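You operate a simulated robot arm through the tools that you are given. There is no shell and no other tool. Be economical: measure what you need, move in short steps, check, and stop when the job is done.

Carry out the task below with a simulated robot arm. There is one attempt and no reset: what you move stays moved.

TASK
Wrap small bobbin L205 in film on the small turntable.
Fine: roller arm ON, turn the film knob till film covers it on all sides, arm OFF; leave the other bobbins bare.

It is judged by the outcome, as a careful person would: the job done as asked, and still so three seconds after it is handed in. It fails if anything else is knocked over, pushed out of place, dropped, spilled or broken.

THE ROBOT
A 7-joint arm with a two-finger parallel gripper, fixed in place. Base frame: the origin is at the foot of the arm, x ahead of it, y to its left, z up; the work surface is at about z = 6. Lengths are in mm, angles in degrees, forces in N, time in s.
With the tool pointing down near the work surface it reaches from about 240 to 620 mm from the base axis. Its first joint turns from -66.0 to 66.0 degrees. Payload 2.6 kg.
Tool frame: the origin (TCP) lies between the finger pads and is the grasp point; the fingertips stand 30 mm ahead of it; z points along the fingers, y is the line along which they close. The gripper opens to 94 mm. The fingers are 28 mm wide and 10 mm thick; the gripper's body (50 by 96 mm) begins 55 mm behind the TCP.
Orientation is told as [roll, pitch, yaw] about the base's x, y, z axes, in that order, counted from this pose: with the fingers straight down and closing along the base's y, the tool's x points along the base's -x, its y along +y and its z along -z.

THE INTERFACE
- The arm moves only by the tool servo_tool. Its arguments are lists of equal length, an entry for each row: "delta_pos": the shift along the base's x, y, z in mm, a list of three; "rotation": the turn, a rotation vector about the base's x, y, z in rad, a list of three; "fingers": the opening in per cent of the stroke, from 0 (shut) to 100 (fully open). In form: {"delta_pos": [[x, y, z], ...], "rotation": [[wx, wy, wz], ...], "fingers": [fingers, ...]}. A call has 1 to 10 rows; each row shifts and turns the commanded pose from where the row before left it. A row lasts 0.2 s, in which the tool goes at most 50 mm and 8.6 degrees; a call with a longer step from one row to the next is refused whole, and so is a gripper value outside its range. A pose out of reach is approached as far as the arm can. The call stops where the force on the tool passes 40 N (or 10 N more than at its start, if that is more) or the arm is blocked; 0.2 s more then pass. The fingers move at their own pace (about 72 mm/s each) and stop on an object; they squeeze with about 35 N. The grip force told is the motor's: it shows also when the fingers shut on nothing. Time passes only in rows, and 0.2 s behind the last, so rows that do not move let the fingers close. It gives the time, the measured TCP pose, the force on the tool (base axes), the opening and the grip force at its end, in the units of the frame above (readings bear some noise), and new pictures: "pictures" is both (left out), scene, wrist or none.
- Cameras (640 x 400 px; columns grow to the right, rows downward): "scene" is fixed at [42.1, 437.7, 564.5]; the picture's right is [-0.70, -0.71, 0.00], its down [-0.40, 0.40, -0.82] and it looks along [0.58, -0.58, -0.57] (base axes); focal length 333 px, centre (320, 200). "wrist" rides on the gripper at [-37, 0, -58] in the tool frame; the picture's right is [0.00, -1.00, 0.00], its down [0.97, 0.00, -0.24] and it looks along [0.24, 0.00, 0.97] (tool axes); focal length 218 px, centre (320, 200).
- measure_at(camera, pixels): for up to 12 pixels [column, row] of the newest picture of that camera ("zoom" is the newest enlarged one), the place [x, y, z] in the base frame of the surface seen there, good to about 2 mm. No time passes.
- close_up(camera, box): a new picture of the part [left, top, right, bottom] of that camera's present view, enlarged. No time passes.
- job_done(): hands the job in; it is judged then, once.

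Work in short steps. Measure before you move; look again where a grasp or a placing could have gone wrong, and mend it. You have 80 turns and 120 pictures in all, those below and enlarged ones among them. Open the gripper and draw the arm clear of the work before you hand the job in, unless the task says otherwise; then end with one line.

The tools are called after "Call:" by a JSON object that holds its "op" and its "data". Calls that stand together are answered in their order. servo_tool: Moves the arm, as the interface text tells. Its arguments: {"type":"object","properties":{"delta_pos":{"type":"array","items":{"type":"array","items":{"type":"number"}}},"rotation":{"type":"array","items":{"type":"array","items":{"type":"number"}}},"fingers":{"type":"array","items":{"type":"number"}},"pictures":{"type":"string","enum":["both","scene","wrist","none"]}},"required":["delta_pos","rotation","fingers"]} The other tools are called the same way: measure_at (camera, pixels) gives the place of the surface under pixels of a picture; close_up (camera, box) takes an enlarged picture of a part of a camera's view; job_done () hands the job in.

At the start:

```text
time: 0.0
eef_pos: [373.9, -37.2, 345.7]
orientation: [0.0, -0.1, 0.0]
contact_force: [-0.1, 0.7, 0.5]
opening: 93.8
grip_force: 0.0
```

scene: 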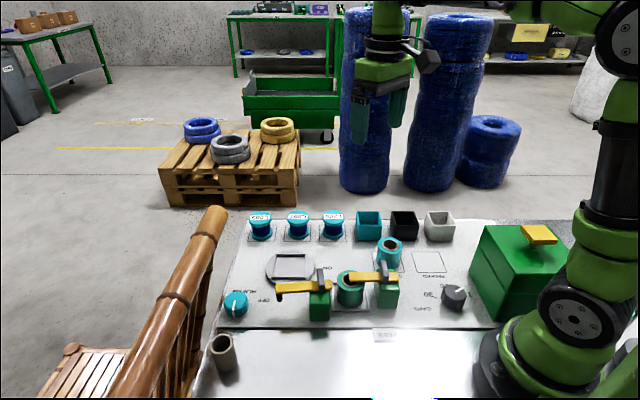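
wrist: 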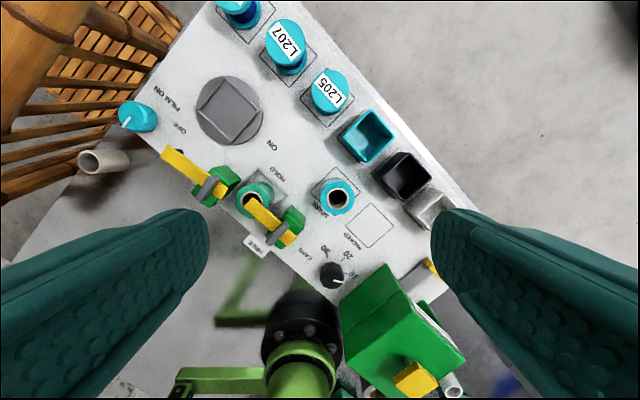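

I'll look closer at the work panel first.

Call:
{"op": "close_up", "data": {"camera": "scene", "box": [210, 200, 370, 300]}}

Call:
{"op": "close_up", "data": {"camera": "scene", "box": [210, 240, 482, 390]}}

Call:
{"op": "close_up", "data": {"camera": "wrist", "box": [60, 0, 380, 200]}}

Call:
{"op": "close_up", "data": {"camera": "wrist", "box": [160, 130, 480, 330]}}

Call:
{"op": "measure_at", "data": {"camera": "wrist", "pixels": [[329, 90], [287, 43], [230, 110], [137, 116], [175, 158], [212, 190], [255, 198], [265, 215], [337, 196], [245, 85], [218, 130], [310, 120]]}}

```text
4.00 times, centred on (290, 250) of scene
```

zoom: 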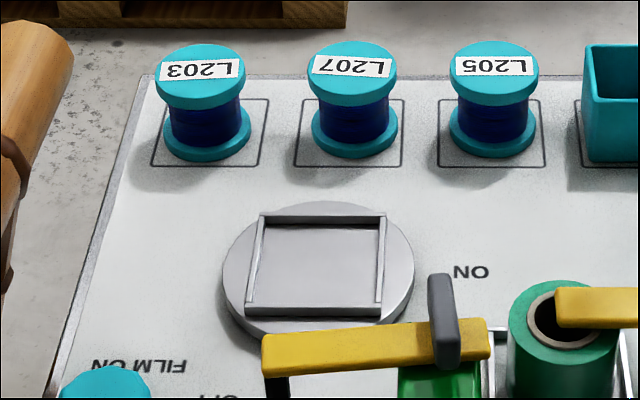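

```text
2.35 times, centred on (346, 315) of scene
```

zoom: 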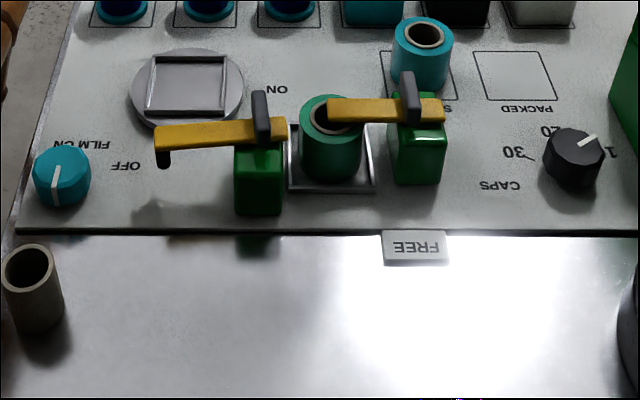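

```text
2.00 times, centred on (220, 100) of wrist
```

zoom: 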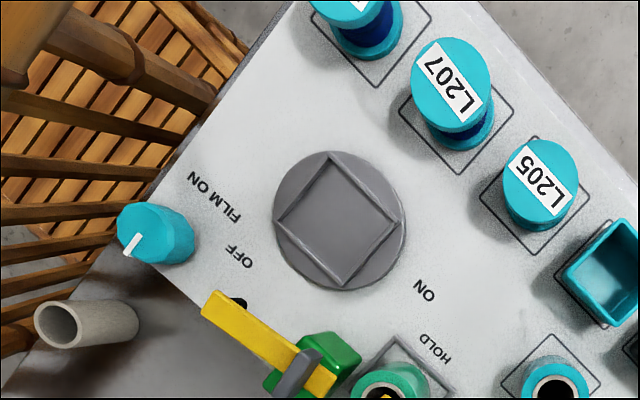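

```text
2.00 times, centred on (320, 230) of wrist
```

zoom: 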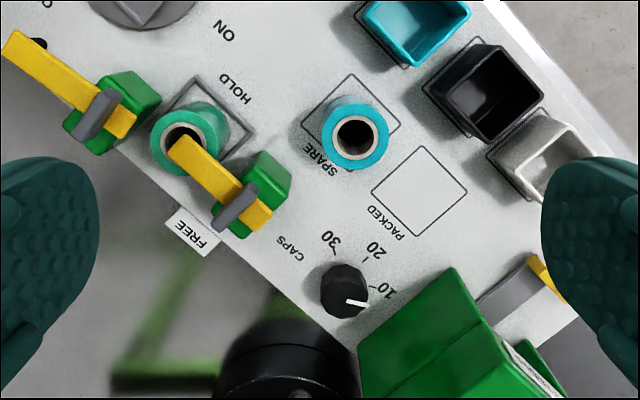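

```text
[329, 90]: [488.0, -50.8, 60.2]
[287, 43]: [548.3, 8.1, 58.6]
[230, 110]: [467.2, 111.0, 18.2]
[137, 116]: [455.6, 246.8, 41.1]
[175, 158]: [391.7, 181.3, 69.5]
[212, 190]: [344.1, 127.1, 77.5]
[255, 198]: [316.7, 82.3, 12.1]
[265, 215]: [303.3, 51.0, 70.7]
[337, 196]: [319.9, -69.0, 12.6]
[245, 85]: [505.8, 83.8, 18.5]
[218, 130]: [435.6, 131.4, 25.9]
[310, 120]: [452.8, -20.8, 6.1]
```

Call:
{"op": "measure_at", "data": {"camera": "wrist", "pixels": [[225, 78], [259, 111], [231, 140.5], [200, 111], [313, 92], [347, 90], [330, 72.5], [330, 107.5], [272, 145], [181, 128], [165, 152], [212, 183]]}}

Call:
{"op": "measure_at", "data": {"camera": "scene", "pixels": [[333, 215], [323, 217], [343, 217], [333, 225], [328, 267], [320, 270], [320, 288], [280, 288], [282, 296], [328, 283], [235, 295], [333, 238]]}}

Call:
{"op": "close_up", "data": {"camera": "wrist", "box": [100, 60, 300, 260]}}

Call:
{"op": "close_up", "data": {"camera": "scene", "box": [210, 245, 370, 345]}}

```text
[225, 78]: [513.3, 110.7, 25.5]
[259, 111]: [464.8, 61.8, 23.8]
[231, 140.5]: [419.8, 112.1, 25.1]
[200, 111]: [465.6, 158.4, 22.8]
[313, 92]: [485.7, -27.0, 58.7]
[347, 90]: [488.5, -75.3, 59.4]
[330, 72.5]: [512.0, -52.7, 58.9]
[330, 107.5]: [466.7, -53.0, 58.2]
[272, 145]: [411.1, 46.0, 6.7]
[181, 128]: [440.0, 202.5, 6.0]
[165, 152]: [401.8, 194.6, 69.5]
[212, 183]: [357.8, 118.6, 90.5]
```

```text
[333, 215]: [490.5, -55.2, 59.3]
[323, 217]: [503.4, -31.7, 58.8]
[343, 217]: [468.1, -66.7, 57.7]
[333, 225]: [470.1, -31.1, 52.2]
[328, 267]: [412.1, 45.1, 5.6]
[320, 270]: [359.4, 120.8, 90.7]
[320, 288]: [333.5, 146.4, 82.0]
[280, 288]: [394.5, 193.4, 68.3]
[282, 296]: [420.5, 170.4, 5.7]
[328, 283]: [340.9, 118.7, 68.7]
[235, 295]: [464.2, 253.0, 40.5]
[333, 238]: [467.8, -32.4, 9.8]
```

```text
2.00 times, centred on (200, 160) of wrist
```

zoom: 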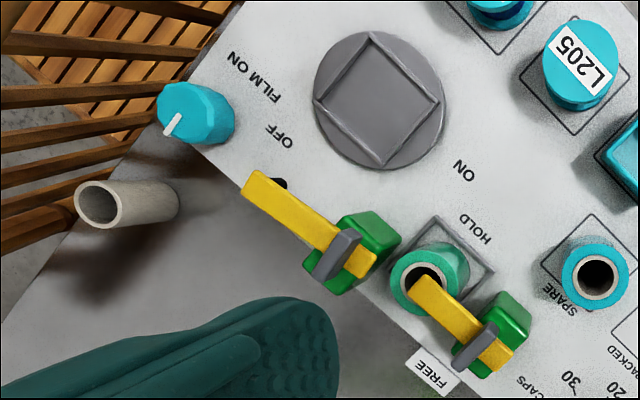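

```text
4.00 times, centred on (290, 295) of scene
```

zoom: 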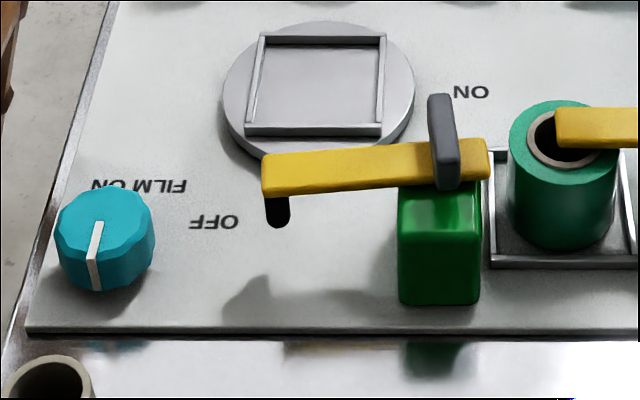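

Bobbin L205 stands at about (488.5, -52), top z 59, diameter 48; the turntable frame centre is about (466, 111). I turn 45° so that the fingers close across the row, and hover over L205.

Call:
{"op": "servo_tool", "data": {"delta_pos": [[16.4, -2.1, -27], [16.4, -2.1, -27], [16.4, -2.1, -27], [16.4, -2.1, -27], [16.4, -2.1, -27], [16.3, -2.1, -27], [16.3, -2.2, -27], [0, 0, 0]], "rotation": [[0, 0, 0.1122], [0, 0, 0.1122], [0, 0, 0.1122], [0, 0, 0.1122], [0, 0, 0.1122], [0, 0, 0.1122], [0, 0, 0.1122], [0, 0, 0]], "fingers": [100, 100, 100, 100, 100, 100, 100, 100]}}

```text
time: 1.8
eef_pos: [487.6, -53.4, 156.9]
orientation: [0.1, 0.0, 45.1]
contact_force: [-0.7, 1.0, 0.0]
opening: 94.1
grip_force: 0.0
```

scene: 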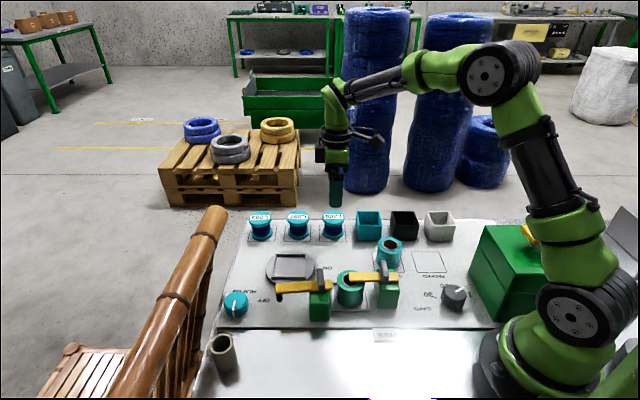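
wrist: 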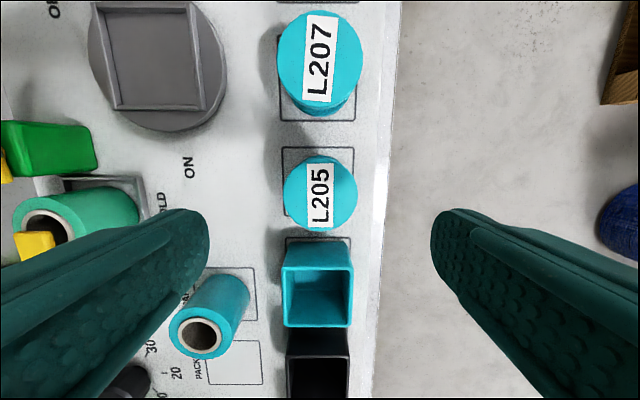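

Call:
{"op": "measure_at", "data": {"camera": "wrist", "pixels": [[320, 158.5], [320, 226.5], [286, 192], [354, 192], [103, 8], [188, 3], [117, 106], [205, 108], [152, 60], [209, 290], [300, 92]]}}

```text
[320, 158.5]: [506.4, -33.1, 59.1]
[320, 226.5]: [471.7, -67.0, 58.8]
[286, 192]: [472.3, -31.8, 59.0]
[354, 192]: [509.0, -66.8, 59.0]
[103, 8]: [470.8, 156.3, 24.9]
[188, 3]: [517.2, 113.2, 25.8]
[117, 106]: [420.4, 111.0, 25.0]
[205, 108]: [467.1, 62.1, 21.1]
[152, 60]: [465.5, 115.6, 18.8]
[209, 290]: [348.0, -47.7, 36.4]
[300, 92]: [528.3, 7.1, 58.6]
```

Bobbin centre is (489.5, -50). I correct, descend to z≈49 and close.

Call:
{"op": "servo_tool", "data": {"delta_pos": [[2, 3.5, -30], [0, 0, -30], [0, 0, -25], [0, 0, -15], [0, 0, -8], [0, 0, 0], [0, 0, 0], [0, 0, 0], [0, 0, 0]], "rotation": [[0, 0, 0], [0, 0, 0], [0, 0, 0], [0, 0, 0], [0, 0, 0], [0, 0, 0], [0, 0, 0], [0, 0, 0], [0, 0, 0]], "fingers": [100, 100, 100, 100, 100, 40, 40, 40, 40]}}

```text
time: 3.8
eef_pos: [490.2, -48.8, 48.9]
orientation: [0.0, 0.0, 45.0]
contact_force: [0.4, 0.0, 1.0]
opening: 56.0
grip_force: 34.4
```

scene: 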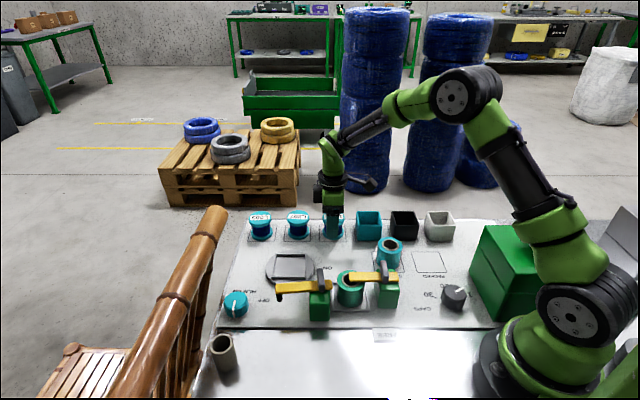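
wrist: 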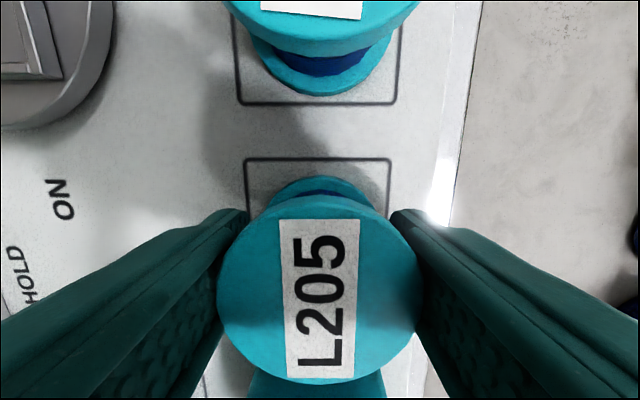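

Gripped (56 mm). I lift straight up and check the hold.

Call:
{"op": "servo_tool", "data": {"delta_pos": [[0, 0, 15], [0, 0, 30], [0, 0, 40], [0, 0, 20], [0, 0, 0]], "rotation": [[0, 0, 0], [0, 0, 0], [0, 0, 0], [0, 0, 0], [0, 0, 0]], "fingers": [40, 40, 40, 40, 40]}}

```text
time: 5.0
eef_pos: [491.7, -49.4, 153.7]
orientation: [0.0, 0.1, 45.0]
contact_force: [0.7, 0.6, 0.1]
opening: 37.6
grip_force: 0.1
```

scene: 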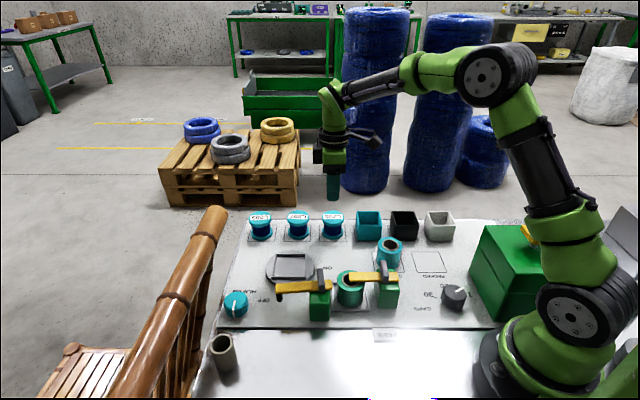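
wrist: 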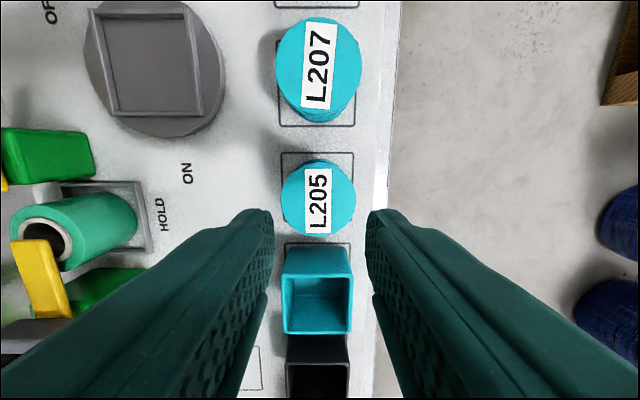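

The grip slipped: L205 is still on its square. I measure where it stands and look closer at its shape.

Call:
{"op": "close_up", "data": {"camera": "wrist", "box": [240, 110, 400, 250]}}

Call:
{"op": "measure_at", "data": {"camera": "wrist", "pixels": [[318, 163], [318, 233], [282.5, 198], [354, 198], [318, 161.5], [318, 235], [281.5, 198], [355.5, 198], [318, 198]]}}

Call:
{"op": "close_up", "data": {"camera": "scene", "box": [300, 200, 364, 250]}}

```text
2.86 times, centred on (320, 180) of wrist
```

zoom: 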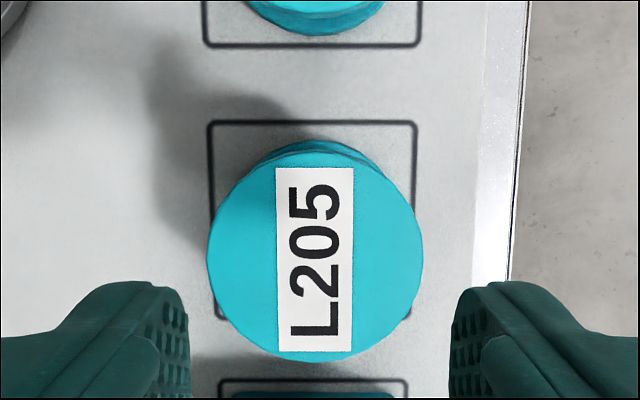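

```text
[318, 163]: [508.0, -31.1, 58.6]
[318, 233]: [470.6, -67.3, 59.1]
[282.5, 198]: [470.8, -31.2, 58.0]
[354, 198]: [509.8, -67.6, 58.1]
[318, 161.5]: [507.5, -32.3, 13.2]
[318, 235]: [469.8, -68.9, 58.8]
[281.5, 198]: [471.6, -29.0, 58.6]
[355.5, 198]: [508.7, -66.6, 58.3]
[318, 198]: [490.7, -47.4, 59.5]
```

```text
8.00 times, centred on (332, 225) of scene
```

zoom: 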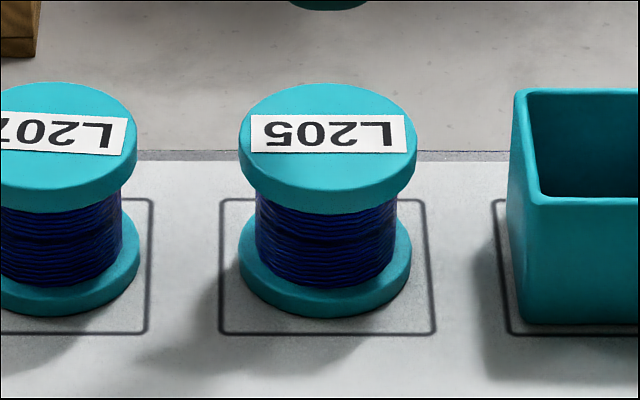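

L205 stands unmoved at (490, -49). I try again, squeezing with the full command, slightly lower, and lift gently.

Call:
{"op": "servo_tool", "data": {"delta_pos": [[-0.7, -0.5, 0], [0, 0, -30], [0, 0, -30], [0, 0, -26], [0, 0, -14], [0, 0, -8], [0, 0, 0], [0, 0, 0], [0, 0, 0], [0, 0, 0]], "rotation": [[0, 0, 0], [0, 0, 0], [0, 0, 0], [0, 0, 0], [0, 0, 0], [0, 0, 0], [0, 0, 0], [0, 0, 0], [0, 0, 0], [0, 0, 0]], "fingers": [100, 100, 100, 100, 100, 100, 0, 0, 0, 0], "pictures": "none"}}

Call:
{"op": "servo_tool", "data": {"delta_pos": [[0, 0, 0], [0, 0, 2], [0, 0, 4], [0, 0, 4], [0, 0, 0]], "rotation": [[0, 0, 0], [0, 0, 0], [0, 0, 0], [0, 0, 0], [0, 0, 0]], "fingers": [0, 0, 0, 0, 0]}}

```text
time: 7.2
eef_pos: [489.5, -48.8, 45.3]
orientation: [0.0, 0.0, 45.0]
contact_force: [0.4, 0.3, -0.2]
opening: 55.6
grip_force: 34.9
```

```text
time: 8.4
eef_pos: [489.6, -48.0, 55.5]
orientation: [-0.1, 0.0, 45.0]
contact_force: [-0.4, 0.7, -1.6]
opening: 55.7
grip_force: 35.0
```

scene: 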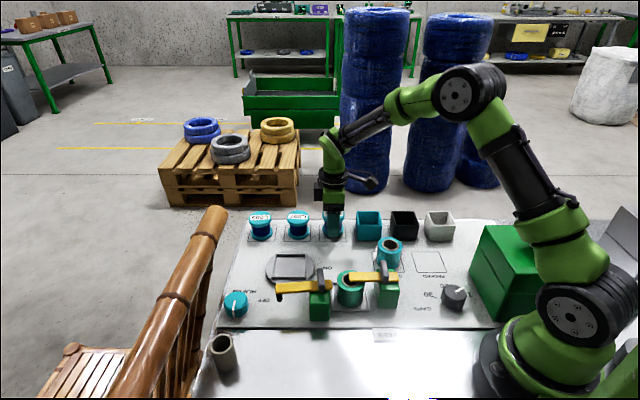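
wrist: 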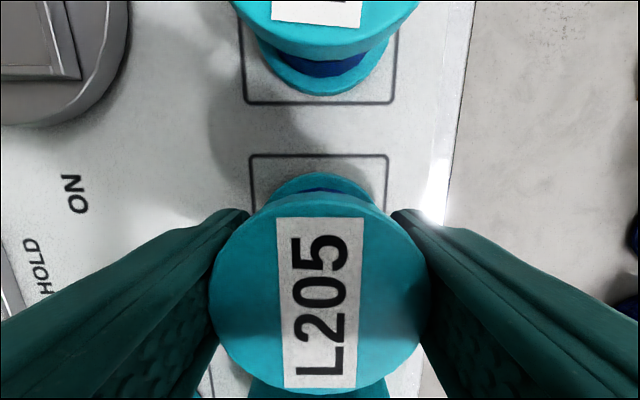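

L205 is held now (label grew in the picture, small load). I keep lifting slowly.

Call:
{"op": "servo_tool", "data": {"delta_pos": [[0, 0, 8], [0, 0, 12], [0, 0, 15], [0, 0, 15], [0, 0, 15], [0, 0, 10], [0, 0, 0]], "rotation": [[0, 0, 0], [0, 0, 0], [0, 0, 0], [0, 0, 0], [0, 0, 0], [0, 0, 0], [0, 0, 0]], "fingers": [0, 0, 0, 0, 0, 0, 0]}}

```text
time: 10.0
eef_pos: [490.2, -49.1, 131.7]
orientation: [0.0, 0.0, 45.0]
contact_force: [0.3, 0.1, -1.5]
opening: 55.4
grip_force: 34.6
```

scene: 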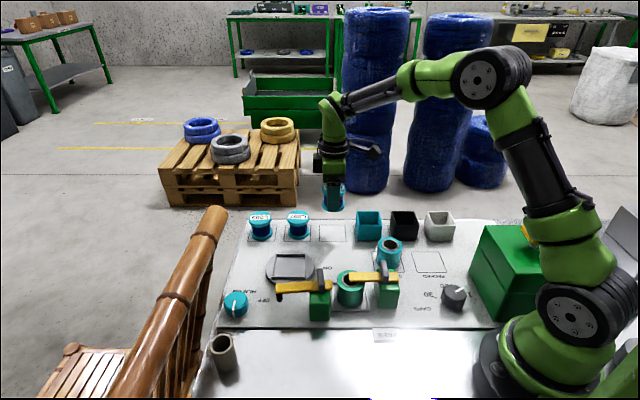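
wrist: 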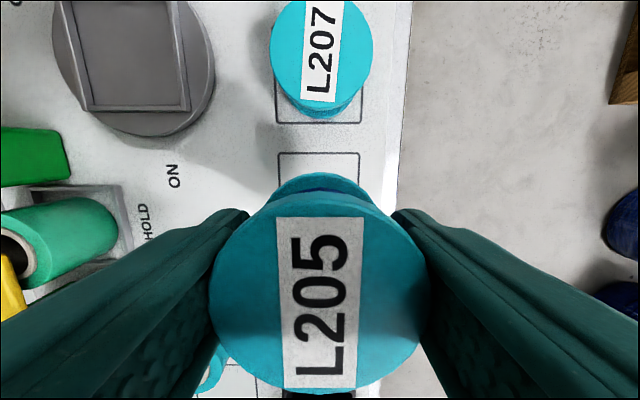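

Held firmly. I carry it over the turntable at this height.

Call:
{"op": "servo_tool", "data": {"delta_pos": [[-1.5, 10, 0], [-3, 20, 0], [-4, 30, 0], [-4, 30, 0], [-4, 30, 0], [-3, 20, 0], [-2, 13, 0], [-1, 6.7, 0], [0, 0, 0]], "rotation": [[0, 0, 0], [0, 0, 0], [0, 0, 0], [0, 0, 0], [0, 0, 0], [0, 0, 0], [0, 0, 0], [0, 0, 0], [0, 0, 0]], "fingers": [0, 0, 0, 0, 0, 0, 0, 0, 0]}}

Call:
{"op": "close_up", "data": {"camera": "scene", "box": [230, 190, 390, 290]}}

```text
time: 12.0
eef_pos: [468.3, 110.8, 130.3]
orientation: [0.0, 0.0, 45.1]
contact_force: [-1.1, -1.1, -1.5]
opening: 55.0
grip_force: 35.1
```

scene: 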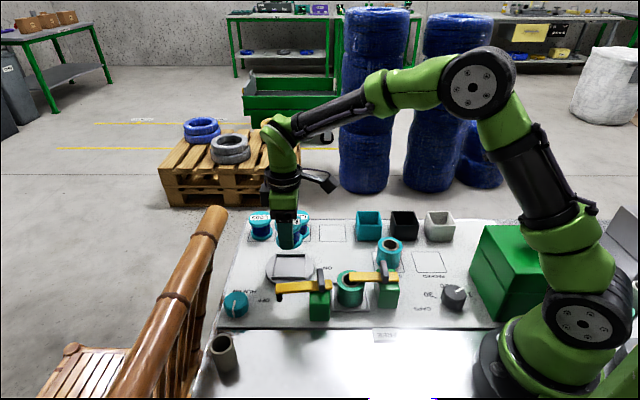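
wrist: 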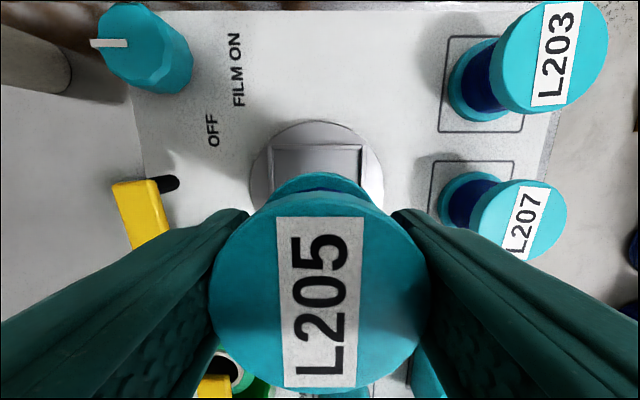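

```text
4.00 times, centred on (310, 240) of scene
```

zoom: 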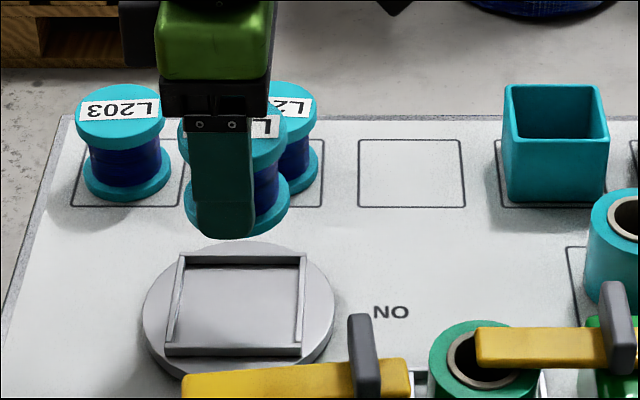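

Call:
{"op": "measure_at", "data": {"camera": "zoom", "pixels": [[182, 255], [305, 255], [169, 350], [303, 350], [189, 262], [296, 262], [178, 343], [295, 343], [240, 300]]}}

Call:
{"op": "measure_at", "data": {"camera": "wrist", "pixels": [[212, 290], [424, 290], [320, 391], [320, 207], [274, 147], [362, 147]]}}

```text
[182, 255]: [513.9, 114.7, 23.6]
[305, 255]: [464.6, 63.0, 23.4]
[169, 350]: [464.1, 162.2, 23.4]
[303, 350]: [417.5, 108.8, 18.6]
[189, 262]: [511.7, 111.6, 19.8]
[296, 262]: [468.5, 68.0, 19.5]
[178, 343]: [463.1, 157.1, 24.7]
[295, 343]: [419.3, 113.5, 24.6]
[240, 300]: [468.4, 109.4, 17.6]
```

```text
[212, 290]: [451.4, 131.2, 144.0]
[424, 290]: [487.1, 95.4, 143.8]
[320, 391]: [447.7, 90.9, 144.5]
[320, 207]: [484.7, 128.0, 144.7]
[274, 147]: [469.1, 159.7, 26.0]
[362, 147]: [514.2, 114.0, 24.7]
```

Frame centre ≈(466.3, 111.5); bobbin centre is about 1–2 mm off. I correct and lower most of the way.

Call:
{"op": "servo_tool", "data": {"delta_pos": [[0.5, 1.6, 0], [0, 0, -15], [0, 0, -20], [0, 0, -15], [0, 0, -10], [0, 0, -4], [0, 0, 0]], "rotation": [[0, 0, 0], [0, 0, 0], [0, 0, 0], [0, 0, 0], [0, 0, 0], [0, 0, 0], [0, 0, 0]], "fingers": [0, 0, 0, 0, 0, 0, 0]}}

Call:
{"op": "close_up", "data": {"camera": "scene", "box": [250, 210, 346, 290]}}

```text
time: 13.6
eef_pos: [468.4, 112.9, 65.8]
orientation: [-0.1, 0.1, 45.0]
contact_force: [-0.3, 0.0, -3.2]
opening: 55.4
grip_force: 35.4
```

scene: 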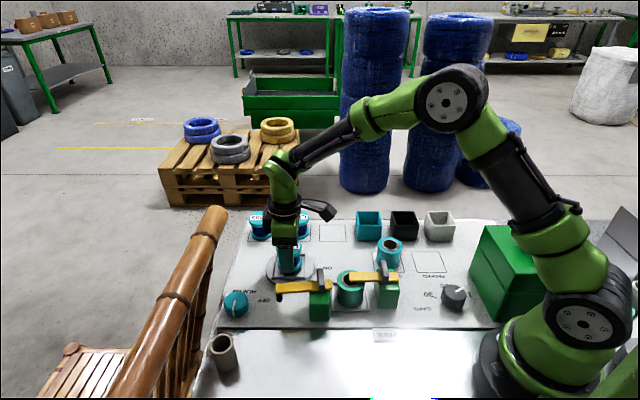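
wrist: 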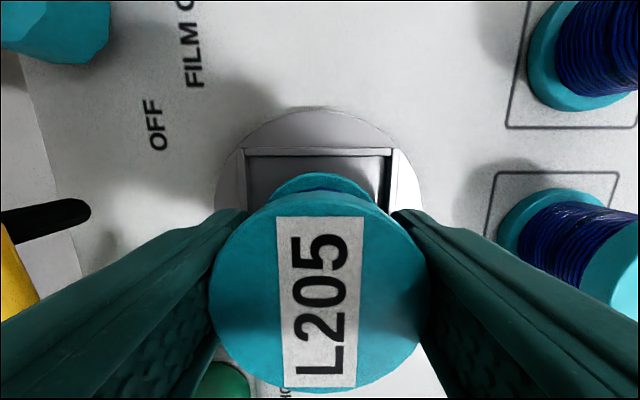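

```text
5.00 times, centred on (298, 250) of scene
```

zoom: 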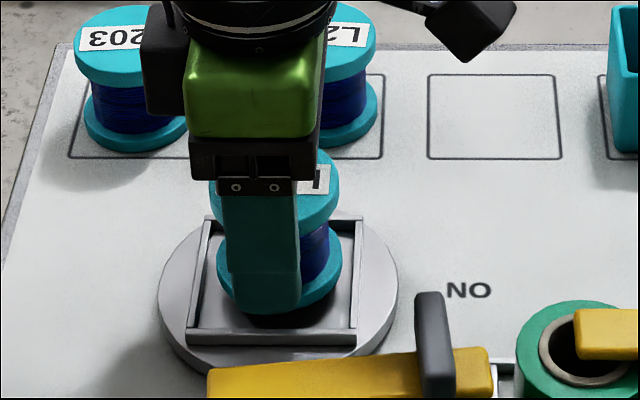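

Aligned inside the frame. I lower the last ~8 mm gently.

Call:
{"op": "servo_tool", "data": {"delta_pos": [[0, 0, -4], [0, 0, -3], [0, 0, -1], [0, 0, 0]], "rotation": [[0, 0, 0], [0, 0, 0], [0, 0, 0], [0, 0, 0]], "fingers": [0, 0, 0, 0]}}

Call:
{"op": "close_up", "data": {"camera": "scene", "box": [250, 210, 346, 290]}}

```text
time: 14.6
eef_pos: [468.2, 113.0, 58.1]
orientation: [0.0, 0.0, 45.0]
contact_force: [0.0, -0.7, -1.3]
opening: 55.2
grip_force: 34.7
```

scene: 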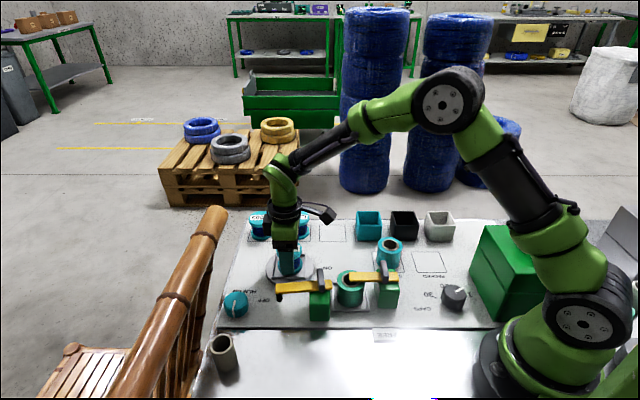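
wrist: 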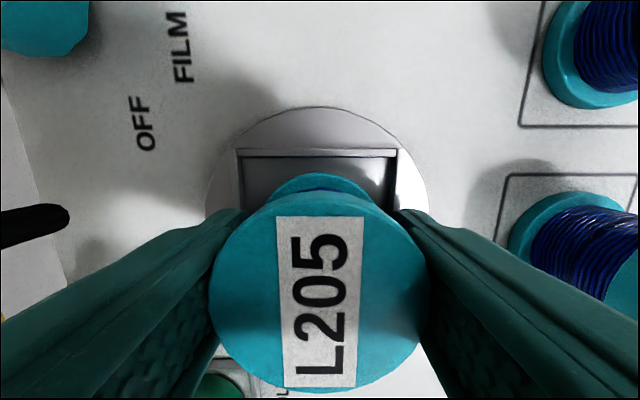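

```text
5.00 times, centred on (298, 250) of scene
```

zoom: 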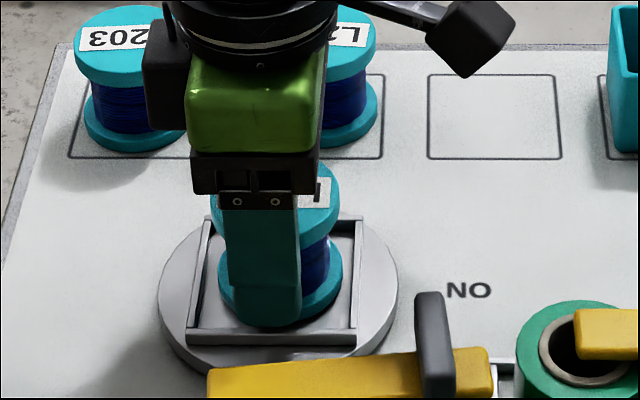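

Call:
{"op": "servo_tool", "data": {"delta_pos": [[0, 0, -0.8], [0, 0, -0.7], [0, 0, 0]], "rotation": [[0, 0, 0], [0, 0, 0], [0, 0, 0]], "fingers": [0, 0, 0], "pictures": "none"}}

```text
time: 15.4
eef_pos: [468.9, 111.7, 57.7]
orientation: [0.0, 0.0, 45.1]
contact_force: [0.1, 0.5, -2.6]
opening: 55.4
grip_force: 35.1
```

Call:
{"op": "servo_tool", "data": {"delta_pos": [[0, 0, -0.8], [0, 0, -0.7], [0, 0, 0]], "rotation": [[0, 0, 0], [0, 0, 0], [0, 0, 0]], "fingers": [0, 0, 0], "pictures": "wrist"}}

Call:
{"op": "measure_at", "data": {"camera": "wrist", "pixels": [[240, 280], [400, 280], [260, 350], [390, 350], [300, 165], [340, 165]]}}

```text
time: 16.2
eef_pos: [468.6, 113.0, 56.4]
orientation: [-0.1, -0.2, 45.1]
contact_force: [-7.3, -3.6, 23.2]
opening: 55.4
grip_force: 35.0
```

wrist: 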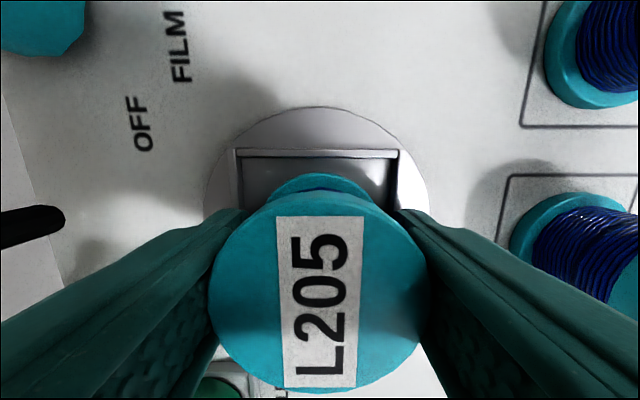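

```text
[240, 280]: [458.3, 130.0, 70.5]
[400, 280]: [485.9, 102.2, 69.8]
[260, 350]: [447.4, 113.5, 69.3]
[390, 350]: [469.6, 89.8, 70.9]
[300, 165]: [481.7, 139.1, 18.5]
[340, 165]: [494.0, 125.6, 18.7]
```

Contact at 23 N: the bobbin is seated (top z≈70). I release and rise.

Call:
{"op": "servo_tool", "data": {"delta_pos": [[0, 0, 0.7], [0, 0, 0], [0, 0, 0], [0, 0, 5], [0, 0, 15], [0, 0, 30], [0, 0, 40], [0, 0, 20], [0, 0, 0]], "rotation": [[0, 0, 0], [0, 0, 0], [0, 0, 0], [0, 0, 0], [0, 0, 0], [0, 0, 0], [0, 0, 0], [0, 0, 0], [0, 0, 0]], "fingers": [70, 80, 80, 80, 80, 80, 80, 80, 80]}}

Call:
{"op": "close_up", "data": {"camera": "scene", "box": [210, 220, 370, 320]}}

Call:
{"op": "close_up", "data": {"camera": "wrist", "box": [0, 0, 640, 400]}}

```text
time: 18.2
eef_pos: [467.7, 110.4, 165.7]
orientation: [0.0, 0.0, 45.0]
contact_force: [0.9, -0.3, -0.7]
opening: 75.1
grip_force: 0.1
```

scene: 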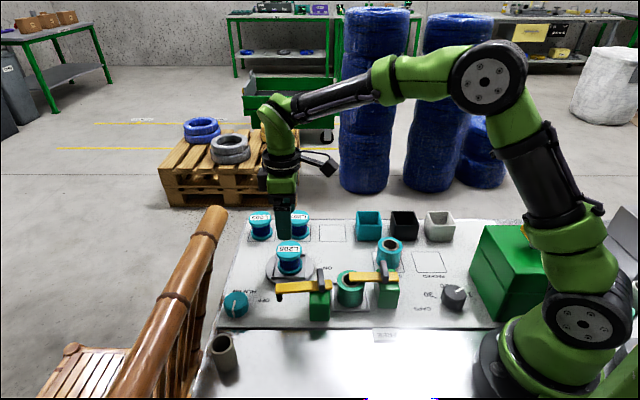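
wrist: 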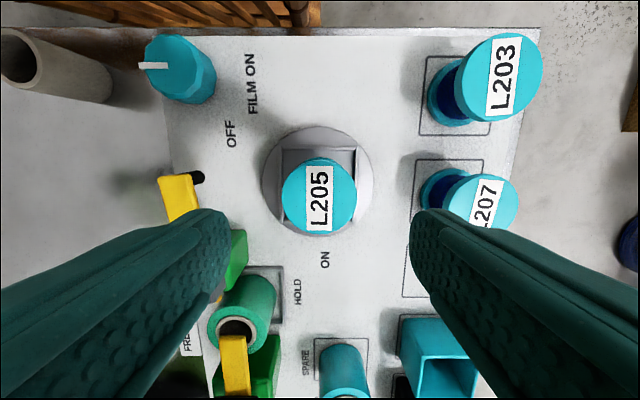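

```text
4.00 times, centred on (290, 270) of scene
```

zoom: 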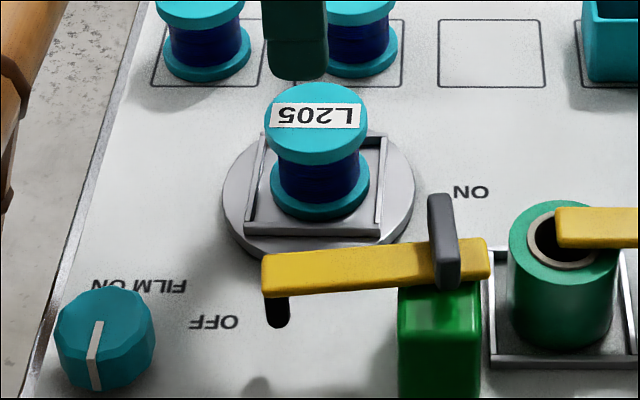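

```text
1.00 times, centred on (320, 200) of wrist
```

zoom: 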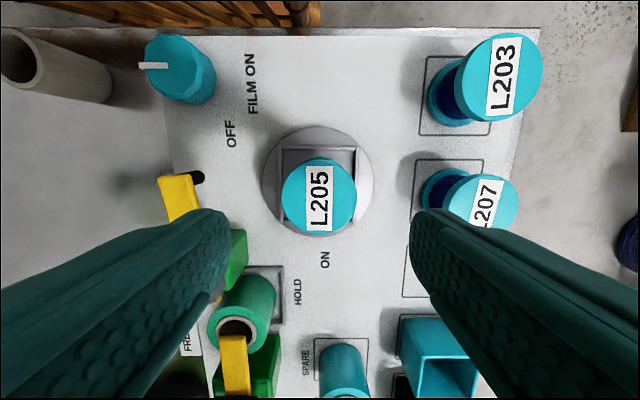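

L205 sits in the frame. Now I measure the roller arm and its handle.

Call:
{"op": "measure_at", "data": {"camera": "scene", "pixels": [[277, 285], [277, 291], [276.5, 287], [331, 281], [316, 283], [300, 286], [320, 269], [320.5, 280], [318.5, 270], [322, 287], [280, 297], [318, 297]]}}

Call:
{"op": "close_up", "data": {"camera": "scene", "box": [265, 255, 345, 325]}}

```text
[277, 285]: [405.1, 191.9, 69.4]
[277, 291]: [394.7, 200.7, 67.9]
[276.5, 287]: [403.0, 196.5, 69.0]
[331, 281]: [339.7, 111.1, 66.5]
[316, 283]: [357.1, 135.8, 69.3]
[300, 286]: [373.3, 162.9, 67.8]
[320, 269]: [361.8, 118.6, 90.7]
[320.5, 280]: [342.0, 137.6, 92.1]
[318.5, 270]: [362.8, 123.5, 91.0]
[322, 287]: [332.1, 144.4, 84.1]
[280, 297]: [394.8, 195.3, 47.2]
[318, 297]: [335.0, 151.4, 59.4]
```

```text
5.71 times, centred on (305, 290) of scene
```

zoom: 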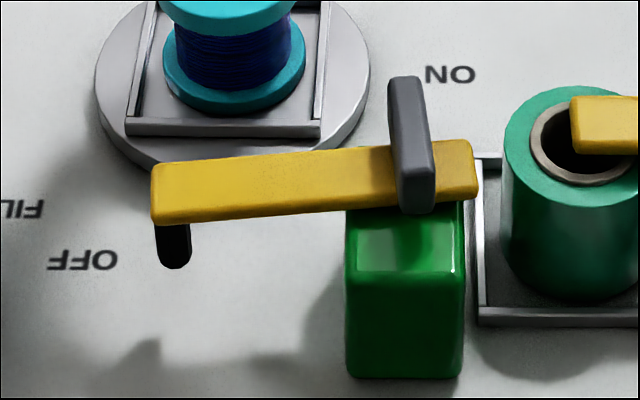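

The arm pivots at about (350, 129), points at ~56°, top z≈69. I'll push its side with closed fingers at radius ~55 mm. First I move above the start point behind the arm.

Call:
{"op": "servo_tool", "data": {"delta_pos": [[-20, 14, 0], [-25, 18, 0], [-25, 18, 0], [-25, 18, 0], [-16, 11, 0], [0, 0, 0]], "rotation": [[0, 0, 0.05], [0, 0, 0.05], [0, 0, 0.05], [0, 0, 0.04], [0, 0, 0], [0, 0, 0]], "fingers": [50, 0, 0, 0, 0, 0]}}

```text
time: 19.6
eef_pos: [355.7, 192.8, 164.9]
orientation: [0.0, 0.0, 55.9]
contact_force: [0.1, -0.4, 1.0]
opening: 0.0
grip_force: 33.2
```

scene: 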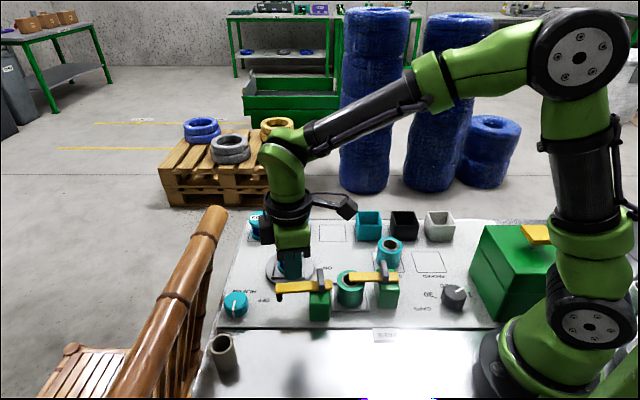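
wrist: 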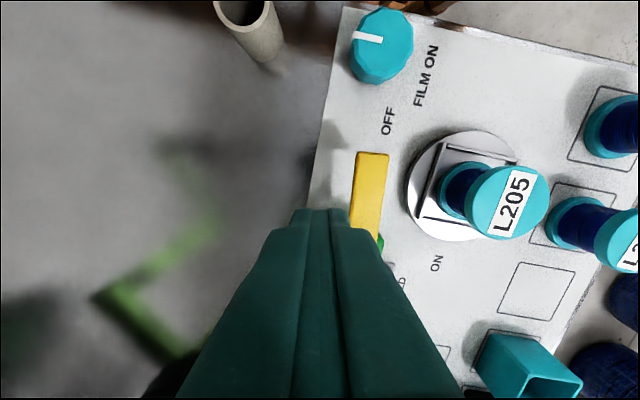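

Aligned beside the arm. I descend to arm level.

Call:
{"op": "servo_tool", "data": {"delta_pos": [[0, 0, -25], [0, 0, -30], [0, 0, -20], [0, 0, 0]], "rotation": [[0, 0, 0], [0, 0, 0], [0, 0, 0], [0, 0, 0]], "fingers": [0, 0, 0, 0]}}

Call:
{"op": "close_up", "data": {"camera": "scene", "box": [220, 215, 380, 325]}}

```text
time: 20.6
eef_pos: [358.2, 191.7, 90.2]
orientation: [0.1, 0.0, 55.9]
contact_force: [0.3, 0.6, 0.1]
opening: 0.1
grip_force: 32.7
```

scene: 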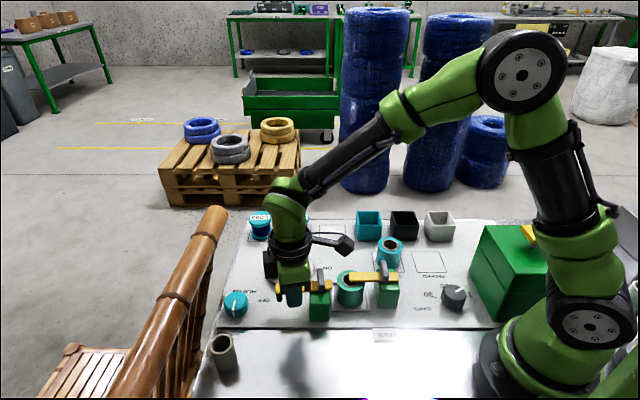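
wrist: 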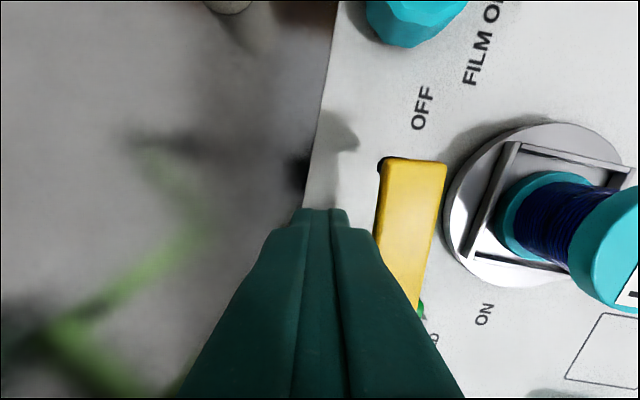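

```text
3.64 times, centred on (300, 270) of scene
```

zoom: 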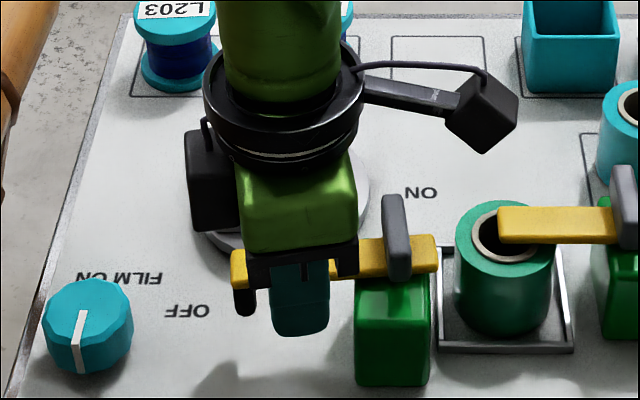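

I approach and push the first part of the arc, turning the tool with the arm.

Call:
{"op": "servo_tool", "data": {"delta_pos": [[5, -4, 0], [4.5, -3.5, 0], [7.6, -2.8, 0], [7.0, -3.9, 0], [6.4, -4.8, 0], [0, 0, 0]], "rotation": [[0, 0, 0], [0, 0, 0], [0, 0, -0.14], [0, 0, -0.14], [0, 0, -0.14], [0, 0, 0]], "fingers": [0, 0, 0, 0, 0, 0]}}

Call:
{"op": "close_up", "data": {"camera": "scene", "box": [220, 215, 380, 325]}}

```text
time: 22.0
eef_pos: [387.9, 172.5, 89.7]
orientation: [0.0, 0.0, 31.7]
contact_force: [0.6, 0.2, -0.3]
opening: 0.1
grip_force: 33.0
```

scene: 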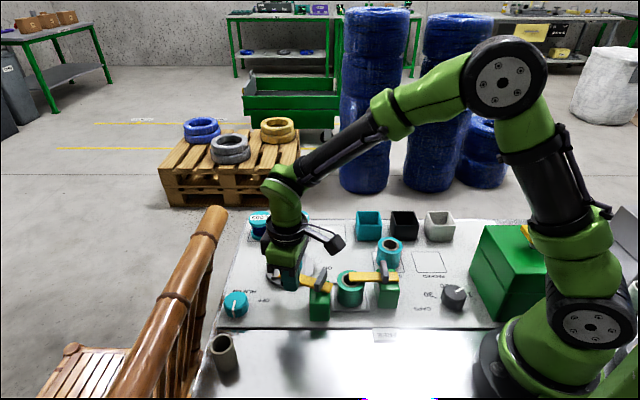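
wrist: 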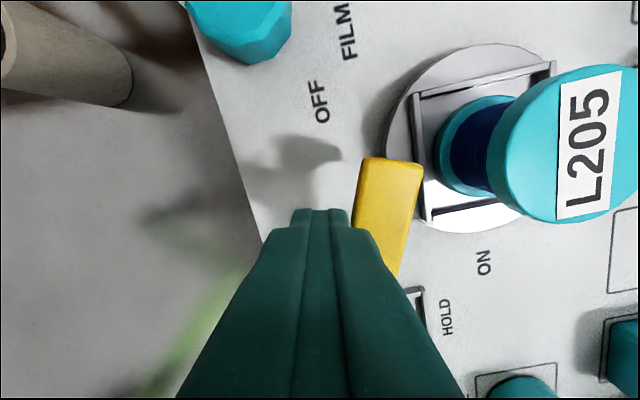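

```text
3.64 times, centred on (300, 270) of scene
```

zoom: 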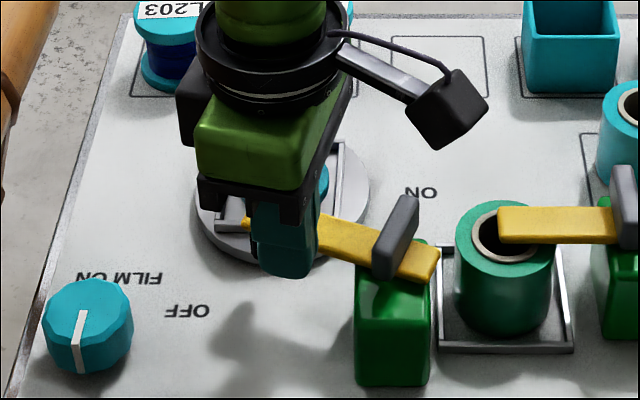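

The arm swings freely. I continue.

Call:
{"op": "servo_tool", "data": {"delta_pos": [[5.7, -5.7, 0], [4.9, -6.4, 0], [3.9, -7.0, 0], [0, 0, 0]], "rotation": [[0, 0, -0.14], [0, 0, -0.14], [0, 0, -0.14], [0, 0, 0]], "fingers": [0, 0, 0, 0]}}

Call:
{"op": "close_up", "data": {"camera": "scene", "box": [220, 215, 380, 325]}}

```text
time: 23.0
eef_pos: [401.9, 153.6, 90.5]
orientation: [0.1, 0.0, 7.6]
contact_force: [-0.3, 0.9, 0.3]
opening: 0.3
grip_force: 32.9
```

scene: 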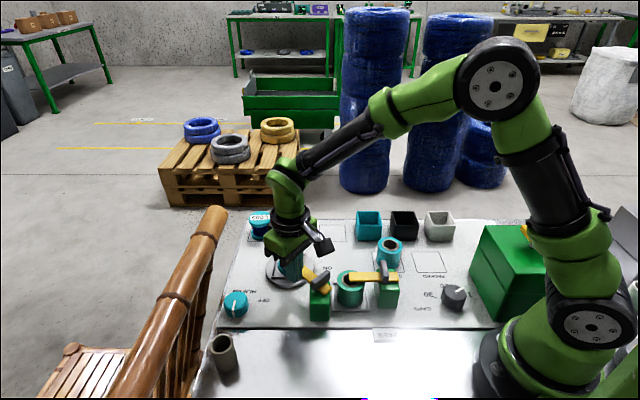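
wrist: 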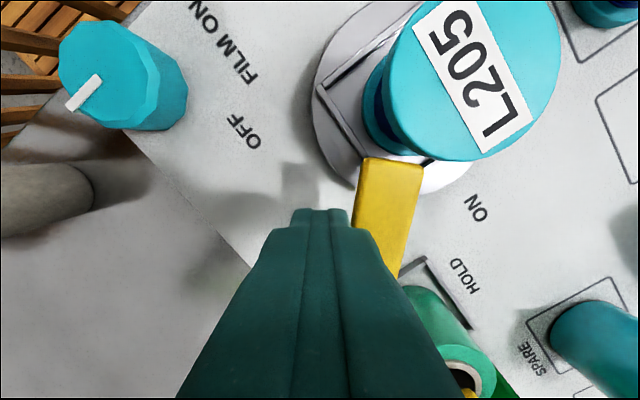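

```text
3.64 times, centred on (300, 270) of scene
```

zoom: 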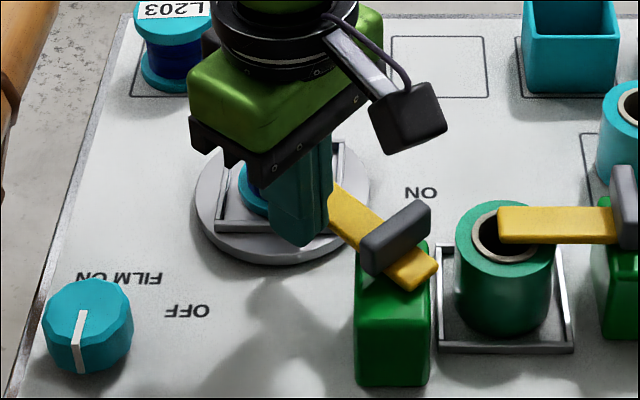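

Call:
{"op": "servo_tool", "data": {"delta_pos": [[2.9, -7.5, 0], [1.9, -7.8, 0], [0, 0, 0]], "rotation": [[0, 0, -0.14], [0, 0, -0.14], [0, 0, 0]], "fingers": [0, 0, 0]}}

Call:
{"op": "close_up", "data": {"camera": "scene", "box": [220, 215, 380, 325]}}

```text
time: 23.8
eef_pos: [406.0, 143.3, 89.7]
orientation: [0.4, 0.0, -8.0]
contact_force: [3.8, 29.1, -6.3]
opening: 0.0
grip_force: 32.9
```

scene: 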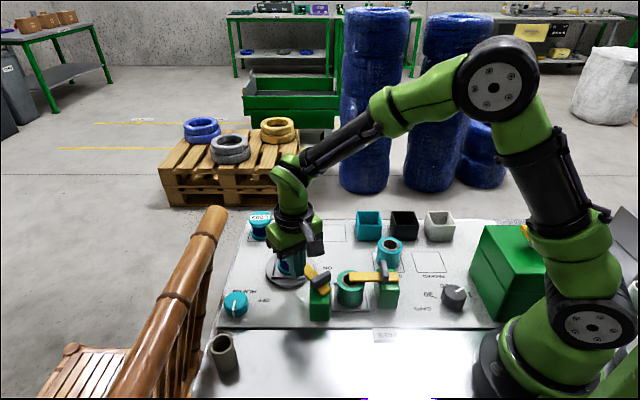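
wrist: 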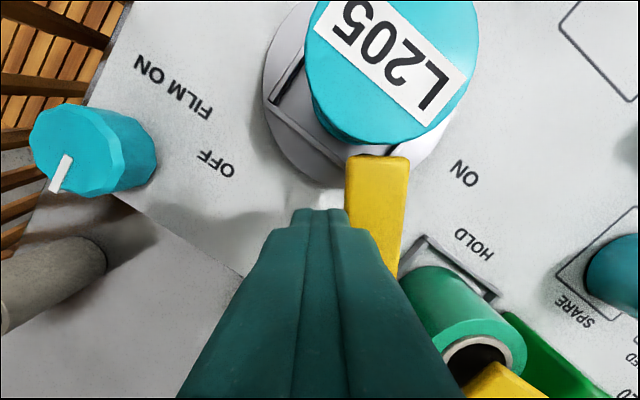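

```text
3.64 times, centred on (300, 270) of scene
```

zoom: 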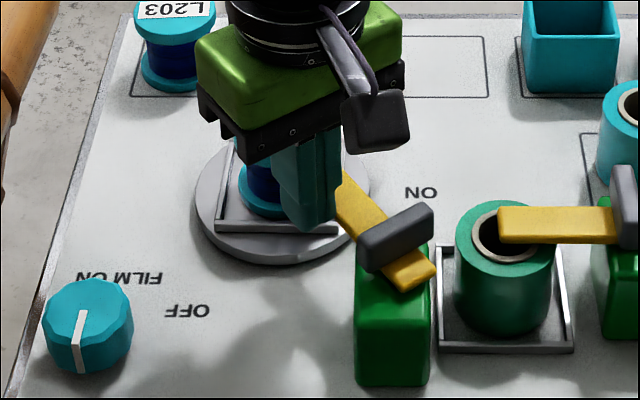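

Resistance of 29 N: the arm has met its stop (roller at the bobbin). I back off, rise and inspect.

Call:
{"op": "servo_tool", "data": {"delta_pos": [[-3, 12, 0], [-5, 15, 0], [0, 0, 30], [0, 0, 40], [0, 0, 40], [0, 0, 0]], "rotation": [[0, 0, 0], [0, 0, 0], [0, 0, 0], [0, 0, 0], [0, 0, 0], [0, 0, 0]], "fingers": [0, 0, 0, 0, 0, 0]}}

Call:
{"op": "close_up", "data": {"camera": "scene", "box": [220, 215, 380, 325]}}

```text
time: 25.2
eef_pos: [400.5, 165.1, 203.5]
orientation: [0.0, -0.1, -8.2]
contact_force: [-0.1, -0.2, 0.7]
opening: 0.2
grip_force: 33.4
```

scene: 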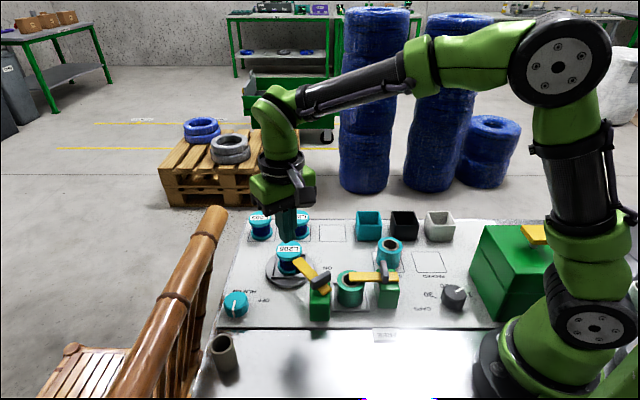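
wrist: 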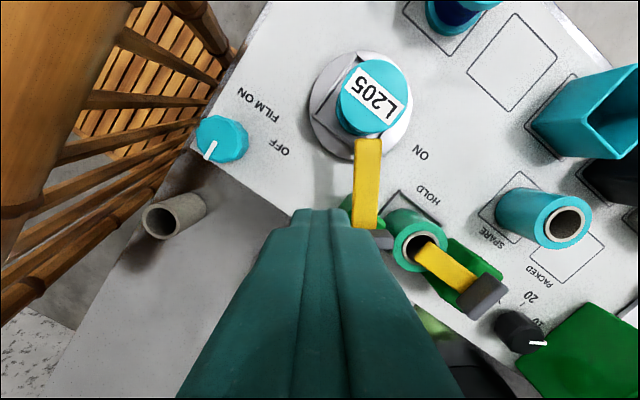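

```text
3.64 times, centred on (300, 270) of scene
```

zoom: 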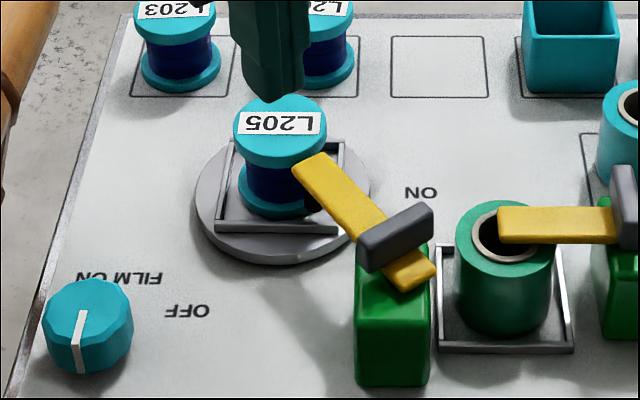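

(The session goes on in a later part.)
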